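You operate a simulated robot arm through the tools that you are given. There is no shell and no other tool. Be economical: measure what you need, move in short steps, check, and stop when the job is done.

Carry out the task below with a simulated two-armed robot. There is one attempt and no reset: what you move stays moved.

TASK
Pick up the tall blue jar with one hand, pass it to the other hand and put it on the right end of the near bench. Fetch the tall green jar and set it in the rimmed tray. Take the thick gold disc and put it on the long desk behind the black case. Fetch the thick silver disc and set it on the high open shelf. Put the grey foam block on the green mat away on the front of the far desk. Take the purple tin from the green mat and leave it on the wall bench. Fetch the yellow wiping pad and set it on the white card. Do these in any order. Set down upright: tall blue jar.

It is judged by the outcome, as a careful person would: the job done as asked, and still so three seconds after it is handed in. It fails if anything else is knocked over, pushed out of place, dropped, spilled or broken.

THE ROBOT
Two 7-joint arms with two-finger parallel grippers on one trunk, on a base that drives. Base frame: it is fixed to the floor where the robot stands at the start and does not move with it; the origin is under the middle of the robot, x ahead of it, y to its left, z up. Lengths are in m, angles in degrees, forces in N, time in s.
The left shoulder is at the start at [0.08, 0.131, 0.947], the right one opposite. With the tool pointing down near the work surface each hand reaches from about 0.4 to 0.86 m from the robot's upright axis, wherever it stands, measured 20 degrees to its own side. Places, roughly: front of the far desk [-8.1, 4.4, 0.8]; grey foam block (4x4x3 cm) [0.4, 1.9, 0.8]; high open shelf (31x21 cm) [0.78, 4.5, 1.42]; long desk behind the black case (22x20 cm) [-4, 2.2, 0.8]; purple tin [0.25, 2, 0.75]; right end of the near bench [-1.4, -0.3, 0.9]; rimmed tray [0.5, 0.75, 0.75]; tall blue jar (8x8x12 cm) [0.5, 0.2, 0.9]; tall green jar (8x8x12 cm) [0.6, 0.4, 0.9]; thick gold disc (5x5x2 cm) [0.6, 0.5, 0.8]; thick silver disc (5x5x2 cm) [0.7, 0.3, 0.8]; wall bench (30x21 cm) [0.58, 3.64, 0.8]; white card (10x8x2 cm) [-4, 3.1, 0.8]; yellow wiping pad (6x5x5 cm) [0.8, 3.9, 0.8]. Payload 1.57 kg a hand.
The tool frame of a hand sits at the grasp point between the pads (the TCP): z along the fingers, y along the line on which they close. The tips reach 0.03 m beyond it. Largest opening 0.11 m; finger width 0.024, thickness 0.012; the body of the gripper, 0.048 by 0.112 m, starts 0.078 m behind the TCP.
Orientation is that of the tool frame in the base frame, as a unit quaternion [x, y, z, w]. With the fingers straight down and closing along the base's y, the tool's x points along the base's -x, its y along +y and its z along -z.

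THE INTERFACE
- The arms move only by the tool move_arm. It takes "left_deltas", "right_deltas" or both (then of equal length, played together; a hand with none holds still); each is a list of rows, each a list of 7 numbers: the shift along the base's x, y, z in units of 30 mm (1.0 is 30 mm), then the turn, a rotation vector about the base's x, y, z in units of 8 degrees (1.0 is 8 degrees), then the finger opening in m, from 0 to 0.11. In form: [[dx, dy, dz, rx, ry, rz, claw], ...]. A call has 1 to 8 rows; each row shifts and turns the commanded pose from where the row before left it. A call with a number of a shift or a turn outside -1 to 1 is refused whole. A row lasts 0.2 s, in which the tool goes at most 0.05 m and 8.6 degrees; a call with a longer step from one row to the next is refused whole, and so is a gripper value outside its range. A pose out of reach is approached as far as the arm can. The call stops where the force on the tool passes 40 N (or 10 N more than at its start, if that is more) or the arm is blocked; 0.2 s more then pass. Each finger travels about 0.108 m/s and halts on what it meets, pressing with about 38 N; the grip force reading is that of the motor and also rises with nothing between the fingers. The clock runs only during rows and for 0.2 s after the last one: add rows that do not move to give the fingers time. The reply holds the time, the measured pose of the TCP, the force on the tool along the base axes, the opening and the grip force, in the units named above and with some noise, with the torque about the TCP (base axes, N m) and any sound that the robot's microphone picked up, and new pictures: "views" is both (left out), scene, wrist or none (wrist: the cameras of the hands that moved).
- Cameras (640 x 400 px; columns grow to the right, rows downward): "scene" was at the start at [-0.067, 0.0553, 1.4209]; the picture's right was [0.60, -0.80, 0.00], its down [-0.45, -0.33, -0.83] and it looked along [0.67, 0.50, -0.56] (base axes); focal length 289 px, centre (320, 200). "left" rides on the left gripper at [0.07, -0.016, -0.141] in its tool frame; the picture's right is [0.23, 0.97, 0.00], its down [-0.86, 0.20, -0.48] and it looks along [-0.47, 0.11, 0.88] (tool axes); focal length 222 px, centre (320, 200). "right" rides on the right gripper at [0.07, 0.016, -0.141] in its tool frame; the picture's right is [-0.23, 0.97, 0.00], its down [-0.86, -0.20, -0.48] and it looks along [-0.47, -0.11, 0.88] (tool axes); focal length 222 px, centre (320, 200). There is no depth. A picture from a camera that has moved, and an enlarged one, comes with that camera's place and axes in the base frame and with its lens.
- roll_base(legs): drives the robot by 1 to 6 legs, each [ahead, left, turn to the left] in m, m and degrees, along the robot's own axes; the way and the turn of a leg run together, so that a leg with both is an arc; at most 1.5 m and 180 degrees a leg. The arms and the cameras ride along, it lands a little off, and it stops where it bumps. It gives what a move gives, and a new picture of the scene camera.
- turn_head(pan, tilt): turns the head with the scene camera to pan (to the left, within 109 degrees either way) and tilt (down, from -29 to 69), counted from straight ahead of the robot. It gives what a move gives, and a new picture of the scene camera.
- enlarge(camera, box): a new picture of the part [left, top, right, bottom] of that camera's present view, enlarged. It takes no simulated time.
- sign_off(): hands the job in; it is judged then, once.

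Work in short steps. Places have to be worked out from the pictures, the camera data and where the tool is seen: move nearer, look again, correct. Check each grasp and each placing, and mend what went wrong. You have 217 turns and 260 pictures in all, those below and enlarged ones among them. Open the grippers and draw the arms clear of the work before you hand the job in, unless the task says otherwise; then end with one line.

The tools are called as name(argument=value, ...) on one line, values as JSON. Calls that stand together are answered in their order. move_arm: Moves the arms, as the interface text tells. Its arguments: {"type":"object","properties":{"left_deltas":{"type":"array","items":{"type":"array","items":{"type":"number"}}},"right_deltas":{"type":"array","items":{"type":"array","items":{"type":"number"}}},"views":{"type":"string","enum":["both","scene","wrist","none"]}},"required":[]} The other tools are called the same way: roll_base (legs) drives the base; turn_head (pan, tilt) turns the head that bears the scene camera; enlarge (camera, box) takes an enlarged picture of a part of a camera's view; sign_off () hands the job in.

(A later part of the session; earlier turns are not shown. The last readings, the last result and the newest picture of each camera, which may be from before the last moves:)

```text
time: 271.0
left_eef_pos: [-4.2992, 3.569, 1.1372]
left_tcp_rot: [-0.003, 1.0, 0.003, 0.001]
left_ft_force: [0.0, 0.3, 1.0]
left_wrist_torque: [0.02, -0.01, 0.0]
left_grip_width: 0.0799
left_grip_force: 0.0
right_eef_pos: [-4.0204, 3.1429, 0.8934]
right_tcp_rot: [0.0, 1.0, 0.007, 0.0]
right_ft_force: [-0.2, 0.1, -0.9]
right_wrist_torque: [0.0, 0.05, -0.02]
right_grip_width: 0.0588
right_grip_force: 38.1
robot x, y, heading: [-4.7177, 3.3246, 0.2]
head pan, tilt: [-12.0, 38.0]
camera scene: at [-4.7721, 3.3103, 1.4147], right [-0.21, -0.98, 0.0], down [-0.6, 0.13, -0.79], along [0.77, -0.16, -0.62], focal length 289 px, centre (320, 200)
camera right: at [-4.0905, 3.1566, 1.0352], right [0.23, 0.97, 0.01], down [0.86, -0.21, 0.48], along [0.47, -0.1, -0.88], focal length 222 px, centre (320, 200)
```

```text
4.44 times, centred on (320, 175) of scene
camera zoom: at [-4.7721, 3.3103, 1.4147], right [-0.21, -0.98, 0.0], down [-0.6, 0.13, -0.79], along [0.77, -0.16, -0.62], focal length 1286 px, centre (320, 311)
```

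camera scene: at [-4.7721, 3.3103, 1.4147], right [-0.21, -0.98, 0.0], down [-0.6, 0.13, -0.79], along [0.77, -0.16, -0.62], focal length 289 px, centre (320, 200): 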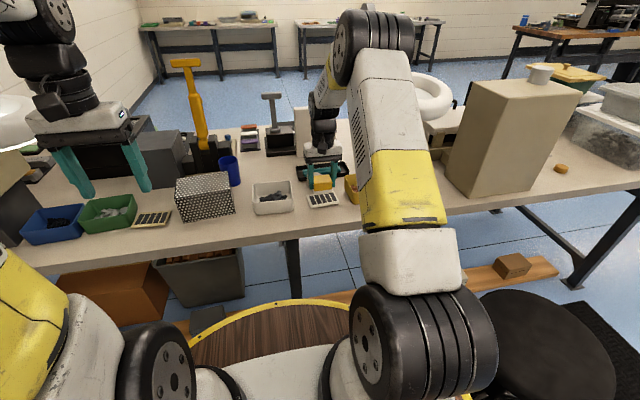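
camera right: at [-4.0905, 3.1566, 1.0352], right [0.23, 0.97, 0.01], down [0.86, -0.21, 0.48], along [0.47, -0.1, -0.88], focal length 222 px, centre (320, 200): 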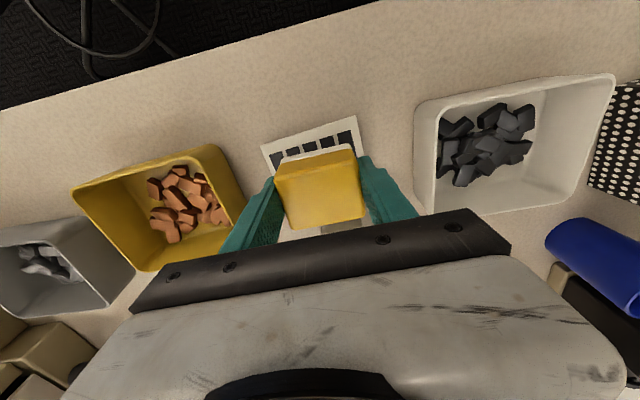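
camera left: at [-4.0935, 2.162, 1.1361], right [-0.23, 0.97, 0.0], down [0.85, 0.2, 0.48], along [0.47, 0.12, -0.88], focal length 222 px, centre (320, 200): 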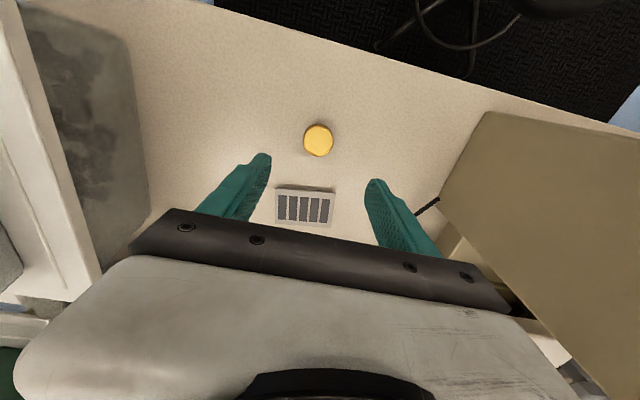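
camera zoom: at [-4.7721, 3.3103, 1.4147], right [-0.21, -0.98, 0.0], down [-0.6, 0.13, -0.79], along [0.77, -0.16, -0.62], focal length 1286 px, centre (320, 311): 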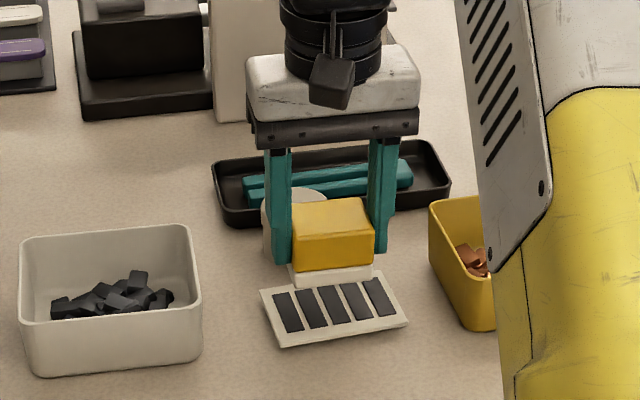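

Refined card: y 3.089–3.187, x −4.048 to −3.968. I shift +1 cm in x and lower to contact.

move_arm(right_deltas=[[0.33, -0.13, 0, 0, 0, 0, 0.04], [0, 0, -0.4, 0, 0, 0, 0.04], [0, 0, -0.3, 0, 0, 0, 0.04], [0, 0, -0.2, 0, 0, 0, 0.04], [0, 0, -0.15, 0, 0, 0, 0.04], [0, 0, -0.15, 0, 0, 0, 0.04], [0, 0, -0.15, 0, 0, 0, 0.04], [0, 0, -0.15, 0, 0, 0, 0.04]], views="wrist")

```text
time: 272.8
left_eef_pos: [-4.2992, 3.5703, 1.138]
left_tcp_rot: [-0.002, 1.0, 0.002, 0.002]
left_ft_force: [0.3, -0.5, -0.2]
left_wrist_torque: [0.03, -0.04, -0.03]
left_grip_width: 0.0802
left_grip_force: 0.2
right_eef_pos: [-4.0087, 3.1384, 0.856]
right_tcp_rot: [-0.001, 1.0, 0.007, 0.003]
right_ft_force: [-1.5, 0.4, 10.0]
right_wrist_torque: [-0.33, 0.15, -0.04]
right_grip_width: 0.0589
right_grip_force: 38.1
robot x, y, heading: [-4.7192, 3.324, 0.0]
head pan, tilt: [-12.0, 38.0]
stopped in row 8 (right hand): the force on the tool passed its limit at 45 N (the readings are from after the stop); the commanded pose is now the measured one
camera right: at [-4.0795, 3.1524, 0.9969], right [0.23, 0.97, 0.01], down [0.85, -0.21, 0.48], along [0.47, -0.1, -0.88], focal length 222 px, centre (320, 200)
```

right: 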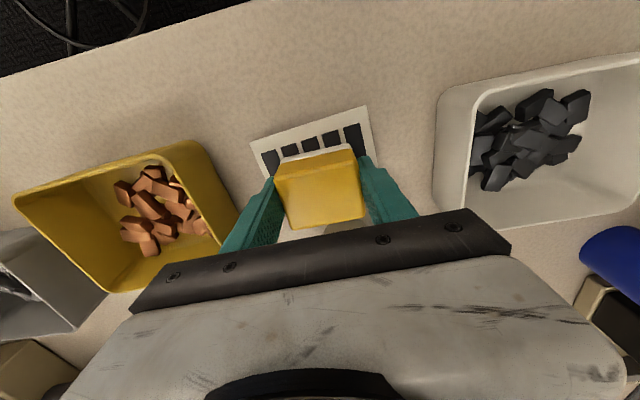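

Contact with the card; release and rise.

move_arm(right_deltas=[[0, 0, 0.05, 0, 0, 0, 0.07], [0, 0, 0, 0, 0, 0, 0.085], [0, 0, 0.4, 0, 0, 0, 0.085], [0, 0, 1, 0, 0, 0, 0.085], [0, 0, 1, 0, 0, 0, 0.085], [0, 0, 1, 0, 0, 0, 0.085], [0, 0, 1, 0, 0, 0, 0.085], [0, 0, 1, 0, 0, 0, 0.085]], views="wrist")

```text
time: 274.6
left_eef_pos: [-4.2994, 3.571, 1.137]
left_tcp_rot: [-0.003, 1.0, 0.002, 0.002]
left_ft_force: [-0.4, -0.1, -0.1]
left_wrist_torque: [0.0, -0.01, 0.02]
left_grip_width: 0.0799
left_grip_force: 0.1
right_eef_pos: [-4.0088, 3.138, 1.0176]
right_tcp_rot: [0.0, 1.0, 0.007, 0.001]
right_ft_force: [-0.4, 0.0, 0.1]
right_wrist_torque: [-0.01, 0.02, 0.01]
right_grip_width: 0.085
right_grip_force: 0.0
robot x, y, heading: [-4.7169, 3.3256, 0.1]
head pan, tilt: [-12.0, 38.0]
camera right: at [-4.079, 3.152, 1.1591], right [0.23, 0.97, 0.01], down [0.85, -0.21, 0.48], along [0.47, -0.1, -0.88], focal length 222 px, centre (320, 200)
```

right: 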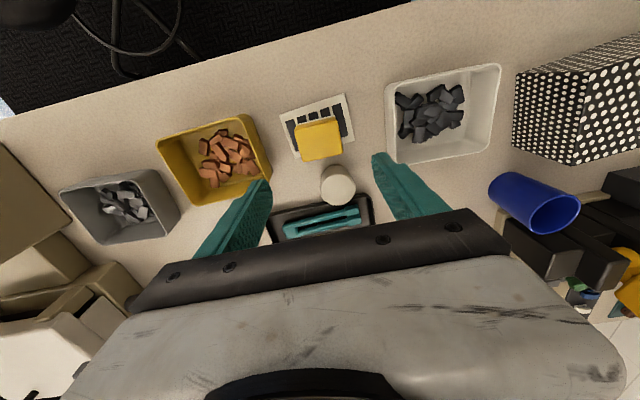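

The pad sits on the card. Retract the right hand and return through the gap the same way.

move_arm(right_deltas=[[-0.3, 0, 1, 0, 0, 0, 0.085], [-0.8, 0, 1, 0, 0, 0, 0.085], [-1, 0, 1, 0, 0, 0, 0.085], [-1, 0, 1, 0, 0, 0, 0.085], [-1, 0, 0.8, 0, 0, 0, 0.085], [-1, 0, 0.5, 0, 0, 0, 0.085], [-1, 0, 0, 0, 0, 0, 0.085], [-0.6, 0, 0, 0, 0, 0, 0.085]], views="scene")

roll_base(legs=[[-0.43, 0, 0]])

```text
time: 276.4
left_eef_pos: [-4.2985, 3.5709, 1.1368]
left_tcp_rot: [-0.004, 1.0, 0.003, 0.002]
left_ft_force: [0.9, 0.5, 0.0]
left_wrist_torque: [0.01, -0.03, -0.04]
left_grip_width: 0.08
left_grip_force: 0.1
right_eef_pos: [-4.2115, 3.138, 1.1766]
right_tcp_rot: [0.0, 1.0, 0.007, 0.002]
right_ft_force: [-0.2, -0.6, -0.5]
right_wrist_torque: [0.02, 0.0, 0.0]
right_grip_width: 0.0852
right_grip_force: 0.0
robot x, y, heading: [-4.7184, 3.3269, 0.2]
head pan, tilt: [-12.0, 38.0]
camera scene: at [-4.7721, 3.3103, 1.4147], right [-0.21, -0.98, 0.0], down [-0.6, 0.13, -0.79], along [0.77, -0.16, -0.62], focal length 289 px, centre (320, 200)
```

scene: 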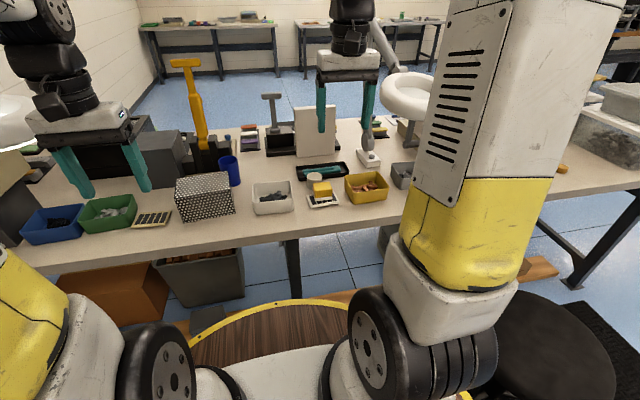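

```text
time: 279.0
left_eef_pos: [-4.7333, 3.5685, 1.137]
left_tcp_rot: [-0.004, 1.0, 0.002, 0.003]
left_ft_force: [-0.1, 0.3, -1.0]
left_wrist_torque: [0.01, 0.0, 0.0]
left_grip_width: 0.0801
left_grip_force: 0.1
right_eef_pos: [-4.6432, 3.1371, 1.1779]
right_tcp_rot: [0.0, 1.0, 0.006, 0.002]
right_ft_force: [-0.6, 0.5, 0.0]
right_wrist_torque: [-0.04, -0.01, -0.02]
right_grip_width: 0.0848
right_grip_force: 0.2
robot x, y, heading: [-5.1543, 3.3229, -0.0]
head pan, tilt: [-12.0, 38.0]
camera scene: at [-5.2056, 3.3092, 1.4147], right [-0.21, -0.98, 0.0], down [-0.6, 0.13, -0.79], along [0.77, -0.16, -0.62], focal length 289 px, centre (320, 200)
```

scene: 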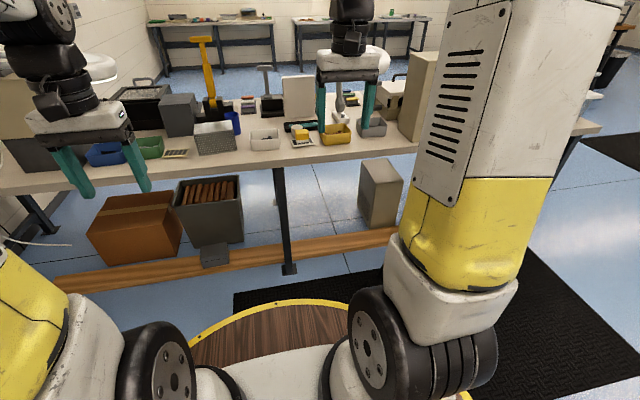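

Aligned at x=−5.154. Slide back out past the stool, then continue toward the green mat.

roll_base(legs=[[0, -0.75, 0], [0, -0.75, 0], [0, -0.5, 0]])

roll_base(legs=[[1.45, 0, 0], [1.45, 0, 0], [1.0, 0.5, 0], [0.6, 0.25, 0]])

```text
time: 289.3
left_eef_pos: [-4.7255, 1.5812, 1.1366]
left_tcp_rot: [-0.003, 1.0, 0.002, 0.001]
left_ft_force: [0.6, -1.3, -0.2]
left_wrist_torque: [0.03, -0.02, -0.02]
left_grip_width: 0.08
left_grip_force: 0.0
right_eef_pos: [-4.6376, 1.1499, 1.1766]
right_tcp_rot: [-0.001, 1.0, 0.007, 0.003]
right_ft_force: [0.7, 0.0, -1.0]
right_wrist_torque: [-0.06, 0.02, 0.03]
right_grip_width: 0.085
right_grip_force: 0.0
robot x, y, heading: [-5.1455, 1.3395, 0.2]
head pan, tilt: [-12.0, 38.0]
camera scene: at [-5.1991, 1.3215, 1.4146], right [-0.21, -0.98, 0.0], down [-0.6, 0.13, -0.79], along [0.77, -0.16, -0.62], focal length 289 px, centre (320, 200)
```

scene: 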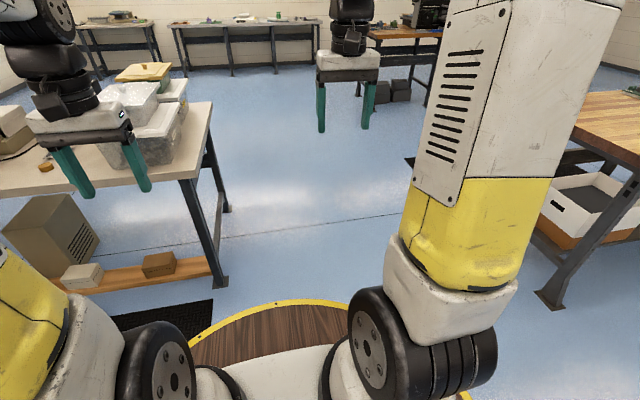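

```text
time: 312.0
left_eef_pos: [-0.1824, 2.3021, 1.1371]
left_tcp_rot: [0.0, 1.0, 0.002, 0.001]
left_ft_force: [1.2, -0.6, -0.5]
left_wrist_torque: [-0.02, 0.01, -0.02]
left_grip_width: 0.0801
left_grip_force: 0.0
right_eef_pos: [-0.0982, 1.8685, 1.1768]
right_tcp_rot: [0.003, 1.0, 0.006, 0.001]
right_ft_force: [0.0, -0.5, 0.3]
right_wrist_torque: [0.0, -0.03, 0.01]
right_grip_width: 0.0853
right_grip_force: 0.1
robot x, y, heading: [-0.6032, 2.0614, -0.6]
head pan, tilt: [-12.0, 38.0]
camera scene: at [-0.6587, 2.0459, 1.4146], right [-0.21, -0.98, 0.0], down [-0.6, 0.13, -0.79], along [0.77, -0.17, -0.62], focal length 289 px, centre (320, 200)
```

scene: 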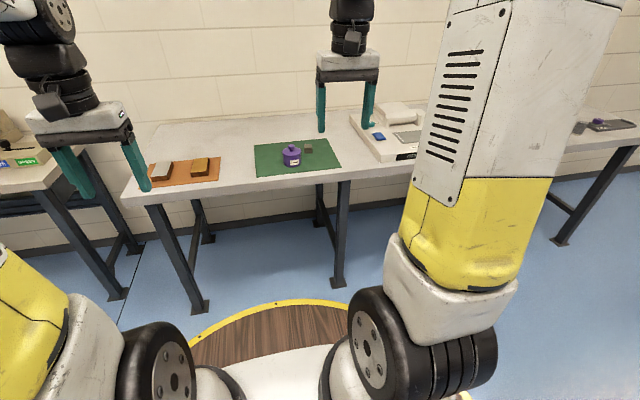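

The green mat with purple tin (≈0.38,1.94) and grey foam block (≈0.445,1.86) is ahead. I drive up.

roll_base(legs=[[0.47, -0.17, 0.6]])

enlarge(camera="scene", box=[200, 110, 420, 260])

```text
time: 314.9
left_eef_pos: [0.2828, 2.1351, 1.1374]
left_tcp_rot: [-0.004, 1.0, 0.003, 0.001]
left_ft_force: [-0.4, 0.0, -0.1]
left_wrist_torque: [0.02, 0.0, -0.02]
left_grip_width: 0.0801
left_grip_force: 0.0
right_eef_pos: [0.3728, 1.7045, 1.1753]
right_tcp_rot: [0.0, 1.0, 0.006, 0.002]
right_ft_force: [0.4, -0.5, 0.3]
right_wrist_torque: [0.0, -0.01, 0.0]
right_grip_width: 0.0849
right_grip_force: 0.0
robot x, y, heading: [-0.1374, 1.8951, 0.2]
head pan, tilt: [-12.0, 38.0]
camera scene: at [-0.1896, 1.8744, 1.4146], right [-0.2, -0.98, 0.0], down [-0.6, 0.12, -0.79], along [0.77, -0.16, -0.62], focal length 289 px, centre (320, 200)
```

scene: 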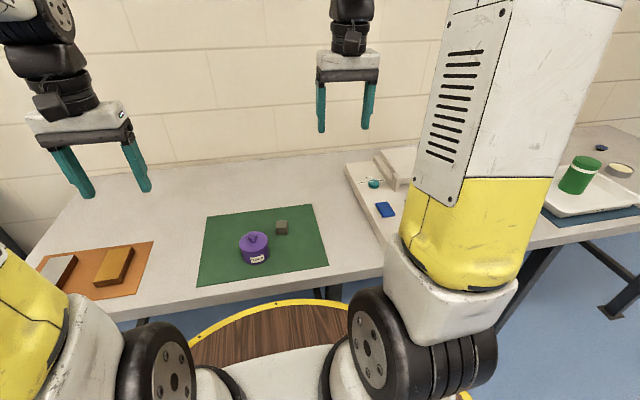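

```text
2.67 times, centred on (310, 185) of scene
camera zoom: at [-0.1896, 1.8744, 1.4146], right [-0.2, -0.98, 0.0], down [-0.6, 0.12, -0.79], along [0.77, -0.16, -0.62], focal length 772 px, centre (347, 240)
```

zoom: 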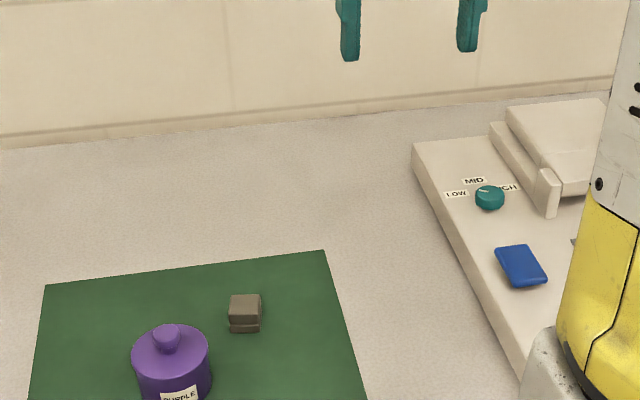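

Foam block ≈(0.449,1.857), tin ≈(0.368,1.939), Ø≈8 cm. First the right hand over the foam block.

move_arm(right_deltas=[[0.5, 1, -0.9, 0, 0, 0, 0.08], [0.5, 1, -0.9, 0, 0, 0, 0.08], [0.5, 1, -0.9, 0, 0, 0, 0.08], [0.5, 1, -0.9, 0, 0, 0, 0.08], [0.5, 1, -0.9, 0, 0, 0, 0.08], [0, 0.05, -0.9, 0, 0, 0, 0.08], [0, 0, 0, 0, 0, 0, 0.08]], views="wrist")

```text
time: 316.5
left_eef_pos: [0.2839, 2.137, 1.1368]
left_tcp_rot: [-0.004, 1.0, 0.002, 0.001]
left_ft_force: [-0.6, -0.4, -0.2]
left_wrist_torque: [0.0, 0.01, -0.02]
left_grip_width: 0.0801
left_grip_force: 0.0
right_eef_pos: [0.4491, 1.8548, 1.013]
right_tcp_rot: [-0.001, 1.0, 0.005, 0.003]
right_ft_force: [1.0, -0.1, -1.2]
right_wrist_torque: [-0.02, 0.01, -0.02]
right_grip_width: 0.08
right_grip_force: 0.1
robot x, y, heading: [-0.1354, 1.8922, 0.3]
head pan, tilt: [-12.0, 38.0]
camera right: at [0.378, 1.8688, 1.1551], right [0.22, 0.97, 0.01], down [0.85, -0.2, 0.48], along [0.47, -0.1, -0.88], focal length 222 px, centre (320, 200)
```

right: 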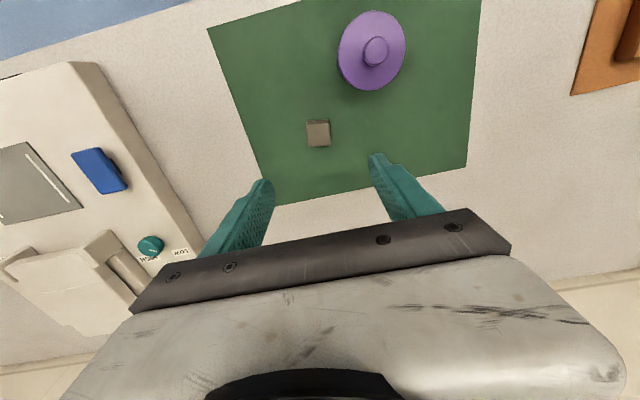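

Centred (foam at 0.444,1.854). Descend most of the way and check.

move_arm(right_deltas=[[-0.17, 0, -0.9, 0, 0, 0, 0.07], [0, 0, -1, 0, 0, 0, 0.07], [0, 0, -1, 0, 0, 0, 0.07], [0, 0, -1, 0, 0, 0, 0.07], [0, 0, -0.8, 0, 0, 0, 0.07], [0, 0, 0, 0, 0, 0, 0.07]], views="wrist")

```text
time: 317.9
left_eef_pos: [0.2825, 2.1347, 1.1364]
left_tcp_rot: [-0.005, 1.0, 0.002, 0.001]
left_ft_force: [-0.1, 0.4, 0.3]
left_wrist_torque: [0.03, 0.02, 0.0]
left_grip_width: 0.0801
left_grip_force: 0.1
right_eef_pos: [0.4427, 1.8554, 0.8723]
right_tcp_rot: [-0.001, 1.0, 0.006, 0.003]
right_ft_force: [-0.4, -0.1, -0.7]
right_wrist_torque: [0.0, -0.01, -0.02]
right_grip_width: 0.0702
right_grip_force: 0.1
robot x, y, heading: [-0.1368, 1.8877, 0.5]
head pan, tilt: [-12.0, 38.0]
camera right: at [0.372, 1.8685, 1.014], right [0.23, 0.97, 0.01], down [0.85, -0.2, 0.48], along [0.47, -0.1, -0.88], focal length 222 px, centre (320, 200)
```

right: 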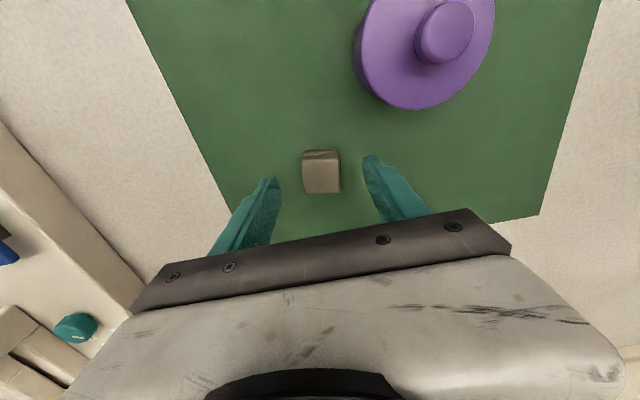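

Centred. Lower to 0.838, close and lift.

move_arm(right_deltas=[[0.1, 0, -0.7, 0, 0, 0, 0.07], [0, 0, -0.45, 0, 0, 0, 0.07], [0, 0, 0, 0, 0, 0, 0.025], [0, 0, 0, 0, 0, 0, 0.025], [0, 0, 0, 0, 0, 0, 0.025], [0, 0, 0.4, 0, 0, 0, 0.025], [0, 0, 0.8, 0, 0, 0, 0.025], [0, 0, 1, 0, 0, 0, 0.025]], views="wrist")

```text
time: 319.7
left_eef_pos: [0.2829, 2.1355, 1.1357]
left_tcp_rot: [-0.005, 1.0, 0.003, 0.002]
left_ft_force: [0.0, 0.3, -0.3]
left_wrist_torque: [-0.02, -0.02, 0.01]
left_grip_width: 0.0801
left_grip_force: 0.1
right_eef_pos: [0.4455, 1.8554, 0.9047]
right_tcp_rot: [-0.001, 1.0, 0.006, 0.001]
right_ft_force: [0.9, 0.4, -0.2]
right_wrist_torque: [0.0, 0.0, -0.03]
right_grip_width: 0.0328
right_grip_force: 37.4
robot x, y, heading: [-0.1394, 1.889, 0.4]
head pan, tilt: [-12.0, 38.0]
camera right: at [0.3754, 1.8692, 1.0465], right [0.23, 0.97, 0.01], down [0.85, -0.2, 0.48], along [0.47, -0.1, -0.88], focal length 222 px, centre (320, 200)
```

right: 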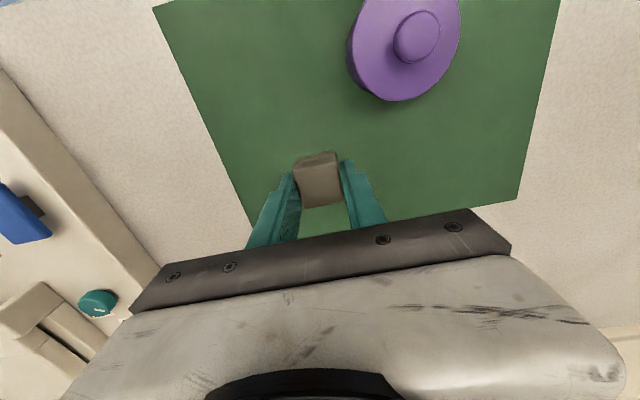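

Foam held. Move the right hand aside and the left hand over the tin.

move_arm(left_deltas=[[0.4, -0.9, -0.5, 0, 0, 0, 0.11], [0.4, -0.9, -0.5, 0, 0, 0, 0.11], [0.4, -0.9, -0.5, 0, 0, 0, 0.11], [0.4, -0.9, -0.5, 0, 0, 0, 0.11], [0.4, -0.9, -0.5, 0, 0, 0, 0.11], [0.4, -0.9, -0.5, 0, 0, 0, 0.11], [0.4, -0.9, -0.5, 0, 0, 0, 0.11], [0, -0.3, 0, 0, 0, 0, 0.11]], right_deltas=[[0, -0.6, 1, 0, 0, 0, 0.025], [0, -0.9, 1, 0, 0, 0, 0.025], [0, -0.9, 1, 0, 0, 0, 0.025], [0, -0.9, 1, 0, 0, 0, 0.025], [0, -0.9, 1, 0, 0, 0, 0.025], [0, -0.9, 1, 0, 0, 0, 0.025], [0, -0.9, 1, 0, 0, 0, 0.025], [0, 0, 0, 0, 0, 0, 0.025]], views="wrist")

```text
time: 321.5
left_eef_pos: [0.3682, 1.9376, 1.0323]
left_tcp_rot: [-0.005, 1.0, 0.002, 0.001]
left_ft_force: [-0.2, -0.3, -0.5]
left_wrist_torque: [-0.02, 0.02, 0.05]
left_grip_width: 0.1103
left_grip_force: 0.1
right_eef_pos: [0.4451, 1.6751, 1.1147]
right_tcp_rot: [-0.001, 1.0, 0.006, 0.002]
right_ft_force: [-0.1, -0.8, 0.5]
right_wrist_torque: [0.03, 0.0, 0.01]
right_grip_width: 0.0327
right_grip_force: 37.4
robot x, y, heading: [-0.132, 1.8862, 0.2]
head pan, tilt: [-12.0, 38.0]
camera right: at [0.3748, 1.6882, 1.2559], right [0.22, 0.97, 0.01], down [0.85, -0.2, 0.48], along [0.47, -0.1, -0.88], focal length 222 px, centre (320, 200)
camera left: at [0.2969, 1.919, 1.1724], right [-0.24, 0.97, 0.0], down [0.85, 0.2, 0.48], along [0.47, 0.12, -0.88], focal length 222 px, centre (320, 200)
```

right: 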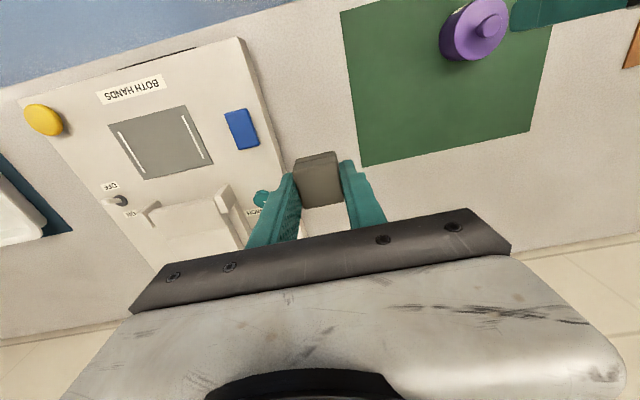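
left: 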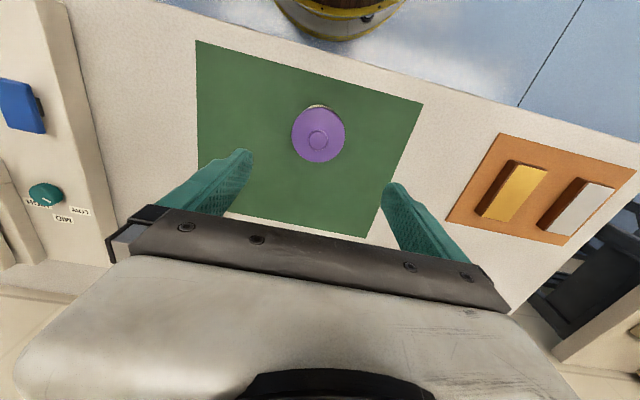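

Tin at (0.366,1.935), lid ≈7.6 cm. Descend to 0.90 and check centring.

move_arm(left_deltas=[[-0.07, -0.07, -0.8, 0, 0, 0, 0.11], [0, 0, -1, 0, 0, 0, 0.11], [0, 0, -1, 0, 0, 0, 0.11], [0, 0, -1, 0, 0, 0, 0.11], [0, 0, -0.4, 0, 0, 0, 0.11], [0, 0, 0, 0, 0, 0, 0.11]], views="wrist")

```text
time: 322.9
left_eef_pos: [0.3656, 1.9352, 0.9055]
left_tcp_rot: [-0.004, 1.0, 0.002, 0.002]
left_ft_force: [-0.1, -0.3, -0.5]
left_wrist_torque: [0.0, 0.03, -0.04]
left_grip_width: 0.1102
left_grip_force: 0.1
right_eef_pos: [0.4445, 1.6752, 1.1152]
right_tcp_rot: [-0.001, 1.0, 0.006, 0.002]
right_ft_force: [0.0, 0.0, -0.7]
right_wrist_torque: [0.01, -0.02, 0.02]
right_grip_width: 0.0328
right_grip_force: 38.1
robot x, y, heading: [-0.1347, 1.8911, 0.0]
head pan, tilt: [-12.0, 38.0]
camera left: at [0.2944, 1.9172, 1.0463], right [-0.24, 0.97, 0.01], down [0.85, 0.2, 0.48], along [0.47, 0.12, -0.88], focal length 222 px, centre (320, 200)
```

left: 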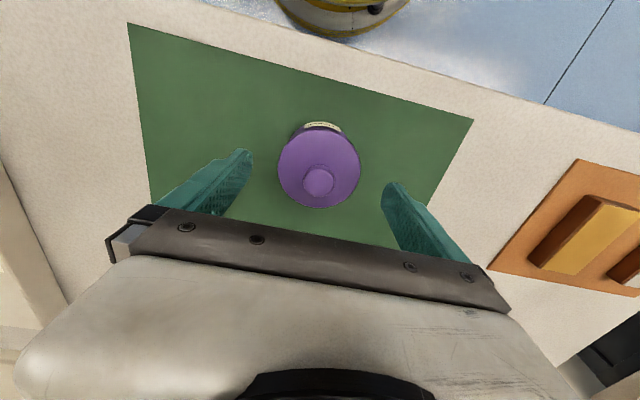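

Well centred (lid z≈0.845). Descend to 0.836, close and lift a little.

move_arm(left_deltas=[[0, 0, -0.9, 0, 0, 0, 0.11], [0, 0, -0.9, 0, 0, 0, 0.11], [0, 0, -0.5, 0, 0, 0, 0.11], [0, 0, 0, 0, 0, 0, 0.05], [0, 0, 0, 0, 0, 0, 0.05], [0, 0, 0, 0, 0, 0, 0.05], [0, 0, 0, 0, 0, 0, 0.05], [0, 0, 0.3, 0, 0, 0, 0.05]], views="wrist")

move_arm(left_deltas=[[0, 0, 0.3, 0, 0, 0, 0.05], [0, 0, 0.5, 0, 0, 0, 0.05], [0, 0, 0.7, 0, 0, 0, 0.05], [0, 0, 0.7, 0, 0, 0, 0.05], [0, 0, 0.7, 0, 0, 0, 0.05]], views="wrist")

```text
time: 324.7
left_eef_pos: [0.365, 1.9366, 0.8458]
left_tcp_rot: [-0.005, 1.0, 0.004, 0.002]
left_ft_force: [0.6, 0.2, 0.3]
left_wrist_torque: [0.02, 0.0, 0.02]
left_grip_width: 0.0734
left_grip_force: 38.0
right_eef_pos: [0.4442, 1.6752, 1.1147]
right_tcp_rot: [-0.001, 1.0, 0.007, 0.002]
right_ft_force: [0.0, -0.5, 0.4]
right_wrist_torque: [0.03, 0.0, 0.0]
right_grip_width: 0.0326
right_grip_force: 38.4
robot x, y, heading: [-0.1372, 1.8896, 0.3]
head pan, tilt: [-12.0, 38.0]
heard: snap
camera left: at [0.2945, 1.9179, 0.9866], right [-0.24, 0.97, 0.01], down [0.85, 0.2, 0.48], along [0.47, 0.12, -0.88], focal length 222 px, centre (320, 200)
```

left: 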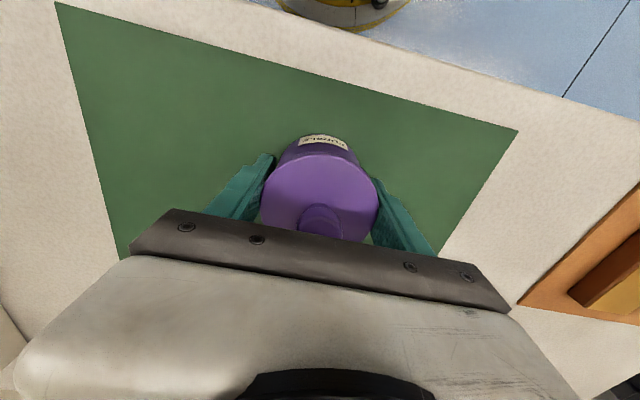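

```text
time: 325.9
left_eef_pos: [0.3654, 1.9364, 0.9317]
left_tcp_rot: [-0.004, 1.0, 0.002, 0.002]
left_ft_force: [0.0, -0.2, -0.7]
left_wrist_torque: [-0.01, 0.02, 0.01]
left_grip_width: 0.0736
left_grip_force: 38.4
right_eef_pos: [0.4452, 1.6748, 1.1147]
right_tcp_rot: [-0.001, 1.0, 0.006, 0.001]
right_ft_force: [-0.8, 0.3, -0.7]
right_wrist_torque: [-0.01, 0.01, -0.02]
right_grip_width: 0.033
right_grip_force: 37.9
robot x, y, heading: [-0.1339, 1.8918, 0.2]
head pan, tilt: [-12.0, 38.0]
camera left: at [0.2949, 1.9172, 1.0732], right [-0.24, 0.97, 0.0], down [0.85, 0.2, 0.48], along [0.47, 0.12, -0.88], focal length 222 px, centre (320, 200)
```

left: 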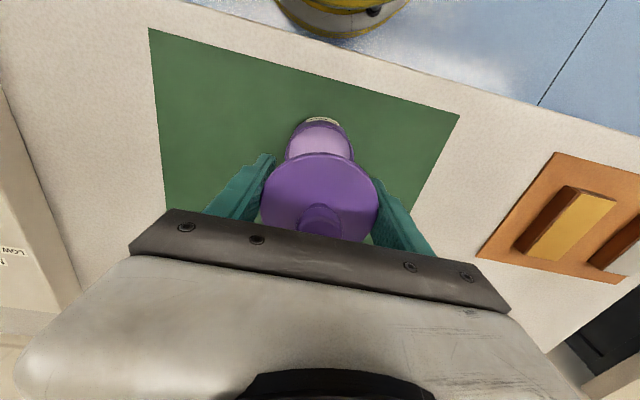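

A snap was heard: the tin's snap-on lid came off in my left hand while the body stayed on the mat. I raise the lid aside and look at the body.

move_arm(left_deltas=[[0, 0.2, 0.8, 0, 0, 0, 0.05], [0, 0.8, 0.8, 0, 0, 0, 0.05], [0, 1, 0.8, 0, 0, 0, 0.05], [0, 1, 0.5, 0, 0, 0, 0.05], [0, 1, 0.5, 0, 0, 0, 0.05], [0, 1, 0.3, 0, 0, 0, 0.05], [0, 1, 0, 0, 0, 0, 0.05], [0, 1, 0, 0, 0, 0, 0.05]], views="scene")

enlarge(camera="scene", box=[60, 130, 340, 300])

```text
time: 327.7
left_eef_pos: [0.3639, 2.1456, 1.0427]
left_tcp_rot: [-0.003, 1.0, 0.003, 0.002]
left_ft_force: [0.1, 0.3, 0.6]
left_wrist_torque: [-0.01, 0.04, 0.03]
left_grip_width: 0.0734
left_grip_force: 37.8
right_eef_pos: [0.4449, 1.6737, 1.1156]
right_tcp_rot: [-0.001, 1.0, 0.006, 0.001]
right_ft_force: [0.2, 0.3, -0.1]
right_wrist_torque: [0.04, 0.02, 0.03]
right_grip_width: 0.0327
right_grip_force: 38.3
robot x, y, heading: [-0.1361, 1.89, 0.4]
head pan, tilt: [-12.0, 38.0]
camera scene: at [-0.1895, 1.8742, 1.4146], right [-0.2, -0.98, 0.0], down [-0.6, 0.13, -0.79], along [0.77, -0.16, -0.62], focal length 289 px, centre (320, 200)
```

scene: 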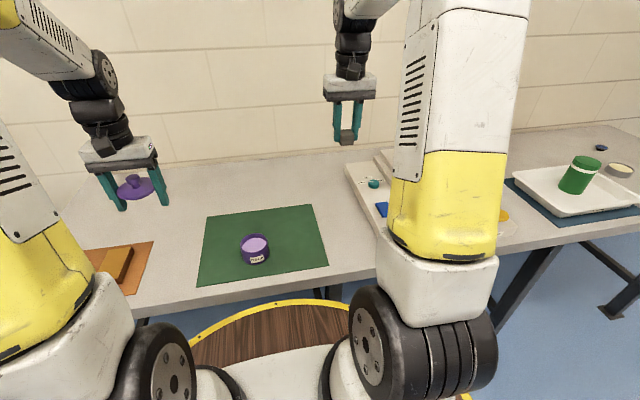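

```text
2.29 times, centred on (200, 215) of scene
camera zoom: at [-0.1895, 1.8742, 1.4146], right [-0.2, -0.98, 0.0], down [-0.6, 0.13, -0.79], along [0.77, -0.16, -0.62], focal length 662 px, centre (594, 166)
```

zoom: 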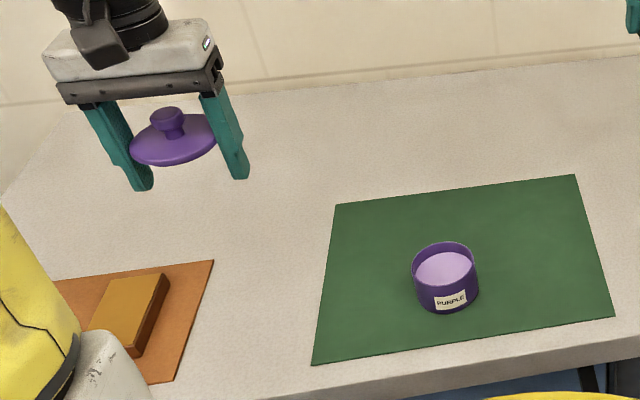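

The body holds lavender contents and is upright. Plan: set the foam down, carry the open body level with the right hand and the lid with the left, and re-lid at the wall bench. First put the foam back on the mat.

move_arm(right_deltas=[[0.1, 0.7, -0.9, 0, 0, 0, 0.025], [0.1, 0.7, -1, 0, 0, 0, 0.025], [0.1, 0.7, -1, 0, 0, 0, 0.025], [0.1, 0.7, -1, 0, 0, 0, 0.025], [0.1, 0.7, -1, 0, 0, 0, 0.025], [0.1, 0.6, -1, 0, 0, 0, 0.025], [0, 0, -1, 0, 0, 0, 0.025], [0, 0, -1, 0, 0, 0, 0.025]], views="none")

move_arm(right_deltas=[[0, 0, -0.5, 0, 0, 0, 0.025], [0, 0, -0.4, 0, 0, 0, 0.025], [0, 0, -0.2, 0, 0, 0, 0.025], [0, 0, -0.1, 0, 0, 0, 0.025]], views="none")

```text
time: 329.5
left_eef_pos: [0.3639, 2.1455, 1.043]
left_tcp_rot: [-0.004, 1.0, 0.003, 0.002]
left_ft_force: [-1.1, -0.2, -0.9]
left_wrist_torque: [-0.02, -0.02, 0.0]
left_grip_width: 0.0735
left_grip_force: 38.2
right_eef_pos: [0.4639, 1.7996, 0.8773]
right_tcp_rot: [-0.002, 1.0, 0.007, 0.003]
right_ft_force: [-1.1, 0.4, -0.6]
right_wrist_torque: [-0.01, 0.02, 0.06]
right_grip_width: 0.0328
right_grip_force: 38.1
robot x, y, heading: [-0.1371, 1.8926, 0.3]
head pan, tilt: [-12.0, 38.0]
```

```text
time: 330.5
left_eef_pos: [0.3639, 2.1453, 1.0432]
left_tcp_rot: [-0.004, 1.0, 0.001, 0.002]
left_ft_force: [0.5, -0.4, -0.6]
left_wrist_torque: [0.01, 0.0, 0.01]
left_grip_width: 0.0735
left_grip_force: 37.9
right_eef_pos: [0.4646, 1.798, 0.8416]
right_tcp_rot: [-0.001, 1.0, 0.006, 0.002]
right_ft_force: [0.0, 1.2, 0.6]
right_wrist_torque: [0.0, 0.02, 0.02]
right_grip_width: 0.0328
right_grip_force: 37.9
robot x, y, heading: [-0.1348, 1.8938, 0.3]
head pan, tilt: [-12.0, 38.0]
```

move_arm(right_deltas=[[0, 0, -0.08, 0, 0, 0, 0.025], [0, 0, 0, 0, 0, 0, 0.06], [0, 0, 0, 0, 0, 0, 0.07], [0, 0, 1, 0, 0, 0, 0.07], [0, 0, 1, 0, 0, 0, 0.1], [0, 0, 1, 0, 0, 0, 0.1], [0, 0, 1, 0, 0, 0, 0.1], [0, 0, 1, 0, 0, 0, 0.1]], views="wrist")

```text
time: 332.3
left_eef_pos: [0.3651, 2.1458, 1.0425]
left_tcp_rot: [-0.004, 1.0, 0.003, 0.002]
left_ft_force: [0.4, 0.3, -0.3]
left_wrist_torque: [0.01, 0.02, 0.01]
left_grip_width: 0.0737
left_grip_force: 37.9
right_eef_pos: [0.4649, 1.7981, 0.9902]
right_tcp_rot: [-0.001, 1.0, 0.006, 0.001]
right_ft_force: [0.1, 0.1, -0.4]
right_wrist_torque: [0.02, -0.02, 0.0]
right_grip_width: 0.1
right_grip_force: 0.1
robot x, y, heading: [-0.1385, 1.886, 0.2]
head pan, tilt: [-12.0, 38.0]
camera right: at [0.3933, 1.8124, 1.1312], right [0.22, 0.97, 0.01], down [0.85, -0.2, 0.48], along [0.47, -0.1, -0.88], focal length 222 px, centre (320, 200)
```

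right: 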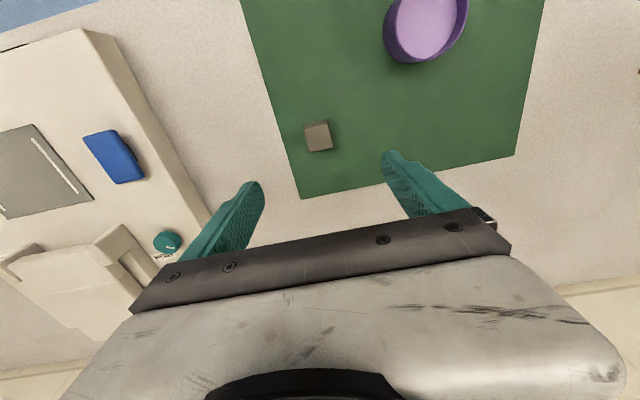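

move_arm(left_deltas=[[0, 0.5, 0, 0, 0, 0, 0.05], [0, 0.5, 0, 0, 0, 0, 0.05], [0, 0.5, 0, 0, 0, 0, 0.05], [0, 0.5, 0, 0, 0, 0, 0.05], [0, 0, 0, 0, 0, 0, 0.05], [0, 0, 0, 0, 0, 0, 0.05]], right_deltas=[[-0.68, 0.91, -0.1, 0, 0, 0, 0.11], [-0.68, 0.91, -0.1, 0, 0, 0, 0.11], [-0.68, 0.91, -0.1, 0, 0, 0, 0.11], [-0.68, 0.91, -0.1, 0, 0, 0, 0.11], [-0.68, 0.91, -0.1, 0, 0, 0, 0.11], [0, 0, 0, 0, 0, 0, 0.11]], views="wrist")

```text
time: 333.7
left_eef_pos: [0.3651, 2.2069, 1.0439]
left_tcp_rot: [-0.004, 1.0, 0.003, 0.001]
left_ft_force: [0.1, 0.7, -0.6]
left_wrist_torque: [0.0, -0.02, 0.0]
left_grip_width: 0.0734
left_grip_force: 38.2
right_eef_pos: [0.3614, 1.9348, 0.9755]
right_tcp_rot: [0.0, 1.0, 0.006, 0.001]
right_ft_force: [-0.3, -0.5, 0.3]
right_wrist_torque: [0.01, 0.02, 0.0]
right_grip_width: 0.1101
right_grip_force: 0.2
robot x, y, heading: [-0.1347, 1.8899, 0.6]
head pan, tilt: [-12.0, 38.0]
camera right: at [0.2907, 1.9488, 1.1158], right [0.22, 0.97, 0.01], down [0.85, -0.2, 0.48], along [0.47, -0.1, -0.88], focal length 222 px, centre (320, 200)
camera left: at [0.2939, 2.1883, 1.1844], right [-0.24, 0.97, 0.0], down [0.85, 0.2, 0.48], along [0.47, 0.12, -0.88], focal length 222 px, centre (320, 200)
```

right: 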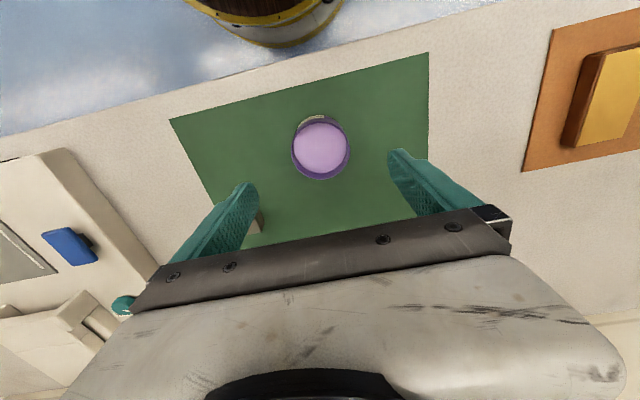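
left: 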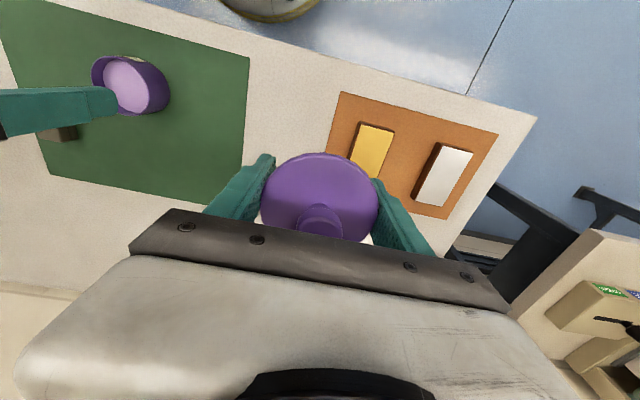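

Body centred at (0.367,1.935). Descend to 0.838 and close gently, then lift a bit.

move_arm(right_deltas=[[0.2, 0, -0.8, 0, 0, 0, 0.11], [0, 0, -1, 0, 0, 0, 0.11], [0, 0, -1, 0, 0, 0, 0.11], [0, 0, -1, 0, 0, 0, 0.11], [0, 0, -0.78, 0, 0, 0, 0.11], [0, 0, 0, 0, 0, 0, 0.11]], views="wrist")

```text
time: 335.1
left_eef_pos: [0.3639, 2.2056, 1.0437]
left_tcp_rot: [-0.004, 1.0, 0.002, 0.002]
left_ft_force: [0.0, -0.9, -0.7]
left_wrist_torque: [0.04, 0.03, -0.01]
left_grip_width: 0.0734
left_grip_force: 37.9
right_eef_pos: [0.3671, 1.935, 0.8373]
right_tcp_rot: [-0.001, 1.0, 0.006, 0.001]
right_ft_force: [-0.1, -0.9, 0.2]
right_wrist_torque: [0.02, -0.05, -0.02]
right_grip_width: 0.1099
right_grip_force: 0.0
robot x, y, heading: [-0.1355, 1.8924, 0.3]
head pan, tilt: [-12.0, 38.0]
camera right: at [0.2969, 1.9491, 0.9791], right [0.23, 0.97, 0.01], down [0.85, -0.2, 0.48], along [0.47, -0.1, -0.88], focal length 222 px, centre (320, 200)
```

right: 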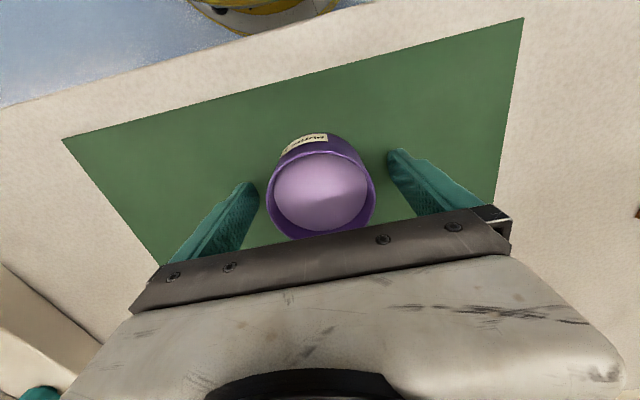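

Centred within 2 mm. Close and lift slowly.

move_arm(right_deltas=[[0, 0, 0, 0, 0, 0, 0.085], [0, 0, 0, 0, 0, 0, 0.06], [0, 0, 0, 0, 0, 0, 0.06], [0, 0, 0, 0, 0, 0, 0.06], [0, 0, 0.2, 0, 0, 0, 0.06], [0, 0, 0.4, 0, 0, 0, 0.06], [0, 0, 0.5, 0, 0, 0, 0.06]], views="wrist")

```text
time: 336.7
left_eef_pos: [0.3634, 2.2057, 1.0425]
left_tcp_rot: [-0.004, 1.0, 0.003, 0.003]
left_ft_force: [-0.7, 0.0, 0.0]
left_wrist_torque: [-0.03, 0.01, -0.03]
left_grip_width: 0.0733
left_grip_force: 37.7
right_eef_pos: [0.3675, 1.9359, 0.8702]
right_tcp_rot: [-0.001, 1.0, 0.007, 0.002]
right_ft_force: [0.3, -0.1, -2.0]
right_wrist_torque: [0.0, 0.04, 0.03]
right_grip_width: 0.0711
right_grip_force: 37.6
robot x, y, heading: [-0.1355, 1.8895, 0.4]
head pan, tilt: [-12.0, 38.0]
camera right: at [0.2969, 1.9488, 1.0121], right [0.23, 0.97, 0.01], down [0.85, -0.2, 0.48], along [0.47, -0.1, -0.88], focal length 222 px, centre (320, 200)
```

right: 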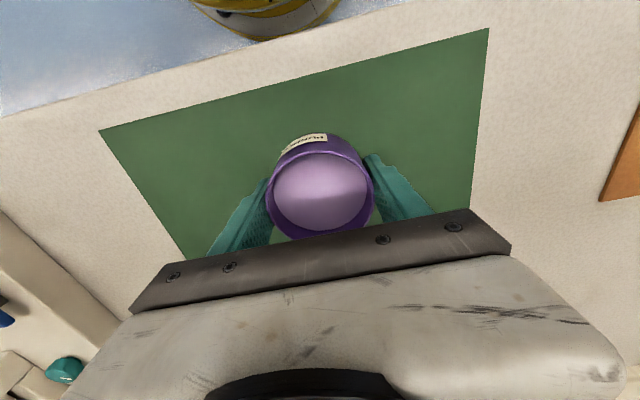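

The open body is held level. Raise both hands and drive to the wall bench.

move_arm(left_deltas=[[0, 0, 0.3, 0, 0, 0, 0.05], [0, 0, 0.5, 0, 0, 0, 0.05], [0, 0, 0.5, 0, 0, 0, 0.05], [0, 0, 0.5, 0, 0, 0, 0.05], [0, 0, 0, 0, 0, 0, 0.05], [0, 0, 0, 0, 0, 0, 0.05], [0, 0, 0, 0, 0, 0, 0.05], [0, 0, 0, 0, 0, 0, 0.05]], right_deltas=[[0, -0.2, 0.6, 0, 0, 0, 0.06], [0, -0.4, 0.8, 0, 0, 0, 0.06], [0.1, -0.6, 0.9, 0, 0, 0, 0.06], [0.2, -0.7, 0.9, 0, 0, 0, 0.06], [0.3, -0.7, 0.9, 0, 0, 0, 0.06], [0.3, -0.7, 0.9, 0, 0, 0, 0.06], [0.3, -0.7, 0.7, 0, 0, 0, 0.06], [0.2, -0.5, 0.4, 0, 0, 0, 0.06]], views="none")

roll_base(legs=[[-0.15, 0, 0], [0, 1.0, -0.2], [0, 0.9, -0.2], [0.15, 0, 0]])

```text
time: 338.5
left_eef_pos: [0.3644, 2.2058, 1.0984]
left_tcp_rot: [-0.003, 1.0, 0.002, 0.002]
left_ft_force: [0.5, 0.4, -0.9]
left_wrist_torque: [-0.01, 0.0, 0.01]
left_grip_width: 0.0734
left_grip_force: 38.6
right_eef_pos: [0.4094, 1.8002, 1.054]
right_tcp_rot: [0.0, 1.0, 0.007, 0.001]
right_ft_force: [-0.5, 0.2, -2.2]
right_wrist_torque: [-0.04, 0.03, -0.01]
right_grip_width: 0.0709
right_grip_force: 37.8
robot x, y, heading: [-0.1366, 1.8897, 0.5]
head pan, tilt: [-12.0, 38.0]
```

```text
time: 350.0
left_eef_pos: [0.3693, 4.1092, 1.0975]
left_tcp_rot: [-0.001, 1.0, 0.003, 0.002]
left_ft_force: [-0.2, 0.3, -0.6]
left_wrist_torque: [-0.01, -0.02, -0.03]
left_grip_width: 0.0726
left_grip_force: 38.1
right_eef_pos: [0.4117, 3.703, 1.0544]
right_tcp_rot: [0.003, 1.0, 0.006, 0.001]
right_ft_force: [-1.6, 1.0, -1.3]
right_wrist_torque: [0.01, 0.0, -0.03]
right_grip_width: 0.0707
right_grip_force: 38.1
robot x, y, heading: [-0.1333, 3.7928, 0.0]
head pan, tilt: [-12.0, 38.0]
camera scene: at [-0.1872, 3.7821, 1.4146], right [-0.21, -0.98, 0.0], down [-0.6, 0.13, -0.79], along [0.77, -0.17, -0.62], focal length 289 px, centre (320, 200)
```

scene: 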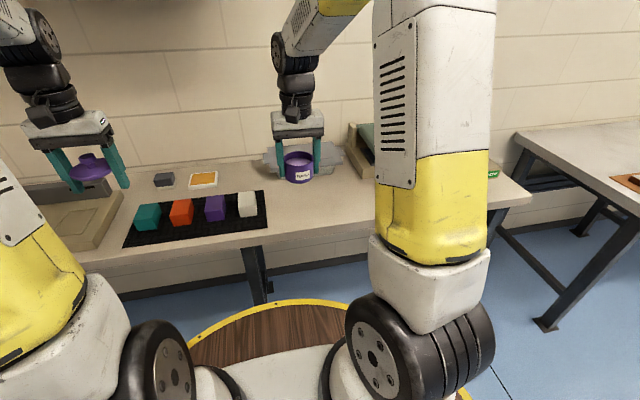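

Now place the body at about (0.575,3.64) on the wall bench.

move_arm(right_deltas=[[0.5, -0.2, -0.3, 0, 0, 0, 0.06], [0.7, -0.25, -0.6, 0, 0, 0, 0.06], [0.8, -0.3, -0.8, 0, 0, 0, 0.06], [0.8, -0.3, -0.9, 0, 0, 0, 0.06], [0.8, -0.3, -0.9, 0, 0, 0, 0.06], [0.8, -0.3, -0.9, 0, 0, 0, 0.06], [0.6, -0.25, -0.9, 0, 0, 0, 0.06], [0.4, -0.1, -0.6, 0, 0, 0, 0.06]], views="wrist")

```text
time: 351.8
left_eef_pos: [0.3695, 4.1094, 1.0991]
left_tcp_rot: [0.0, 1.0, 0.003, 0.002]
left_ft_force: [-0.9, -0.9, 0.0]
left_wrist_torque: [0.04, -0.02, -0.02]
left_grip_width: 0.0725
left_grip_force: 38.1
right_eef_pos: [0.5744, 3.6428, 0.8761]
right_tcp_rot: [0.003, 1.0, 0.006, 0.002]
right_ft_force: [0.4, -0.7, -0.9]
right_wrist_torque: [0.03, -0.01, 0.0]
right_grip_width: 0.0711
right_grip_force: 37.8
robot x, y, heading: [-0.1339, 3.7964, -0.0]
head pan, tilt: [-12.0, 38.0]
camera right: at [0.5036, 3.657, 1.0167], right [0.23, 0.97, 0.01], down [0.85, -0.21, 0.48], along [0.47, -0.1, -0.88], focal length 222 px, centre (320, 200)
```

right: 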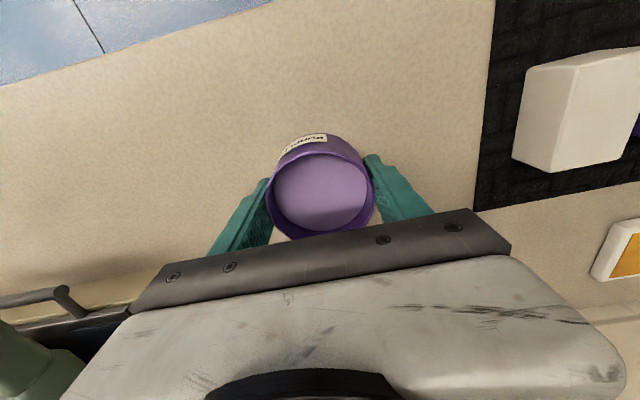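

move_arm(right_deltas=[[0, 0, -0.5, 0, 0, 0, 0.06], [0, 0, -0.4, 0, 0, 0, 0.06], [0, 0, -0.15, 0, 0, 0, 0.06], [0, 0, -0.15, 0, 0, 0, 0.06], [0, 0, -0.1, 0, 0, 0, 0.06]], views="none")

```text
time: 353.0
left_eef_pos: [0.3695, 4.1096, 1.098]
left_tcp_rot: [-0.001, 1.0, 0.003, 0.002]
left_ft_force: [0.4, 0.2, -0.2]
left_wrist_torque: [0.01, -0.01, -0.01]
left_grip_width: 0.0725
left_grip_force: 37.8
right_eef_pos: [0.5732, 3.6431, 0.8373]
right_tcp_rot: [0.003, 1.0, 0.006, 0.002]
right_ft_force: [-0.5, -0.5, -1.1]
right_wrist_torque: [-0.02, 0.03, 0.0]
right_grip_width: 0.0707
right_grip_force: 37.7
robot x, y, heading: [-0.1342, 3.7969, -0.2]
head pan, tilt: [-12.0, 38.0]
```

The tin body is about at the surface; lower another few mm until contact.

move_arm(right_deltas=[[0, 0, -0.08, 0, 0, 0, 0.06], [0, 0, -0.08, 0, 0, 0, 0.06]], views="none")

```text
time: 353.6
left_eef_pos: [0.3695, 4.1095, 1.0972]
left_tcp_rot: [0.0, 1.0, 0.003, 0.003]
left_ft_force: [0.3, 0.1, 0.3]
left_wrist_torque: [0.05, -0.02, 0.01]
left_grip_width: 0.0727
left_grip_force: 37.4
right_eef_pos: [0.574, 3.6436, 0.8342]
right_tcp_rot: [0.003, 1.0, 0.007, 0.004]
right_ft_force: [-8.2, 0.7, 25.7]
right_wrist_torque: [-0.88, 0.43, -0.27]
right_grip_width: 0.0705
right_grip_force: 37.5
robot x, y, heading: [-0.1302, 3.7996, -0.2]
head pan, tilt: [-12.0, 38.0]
```

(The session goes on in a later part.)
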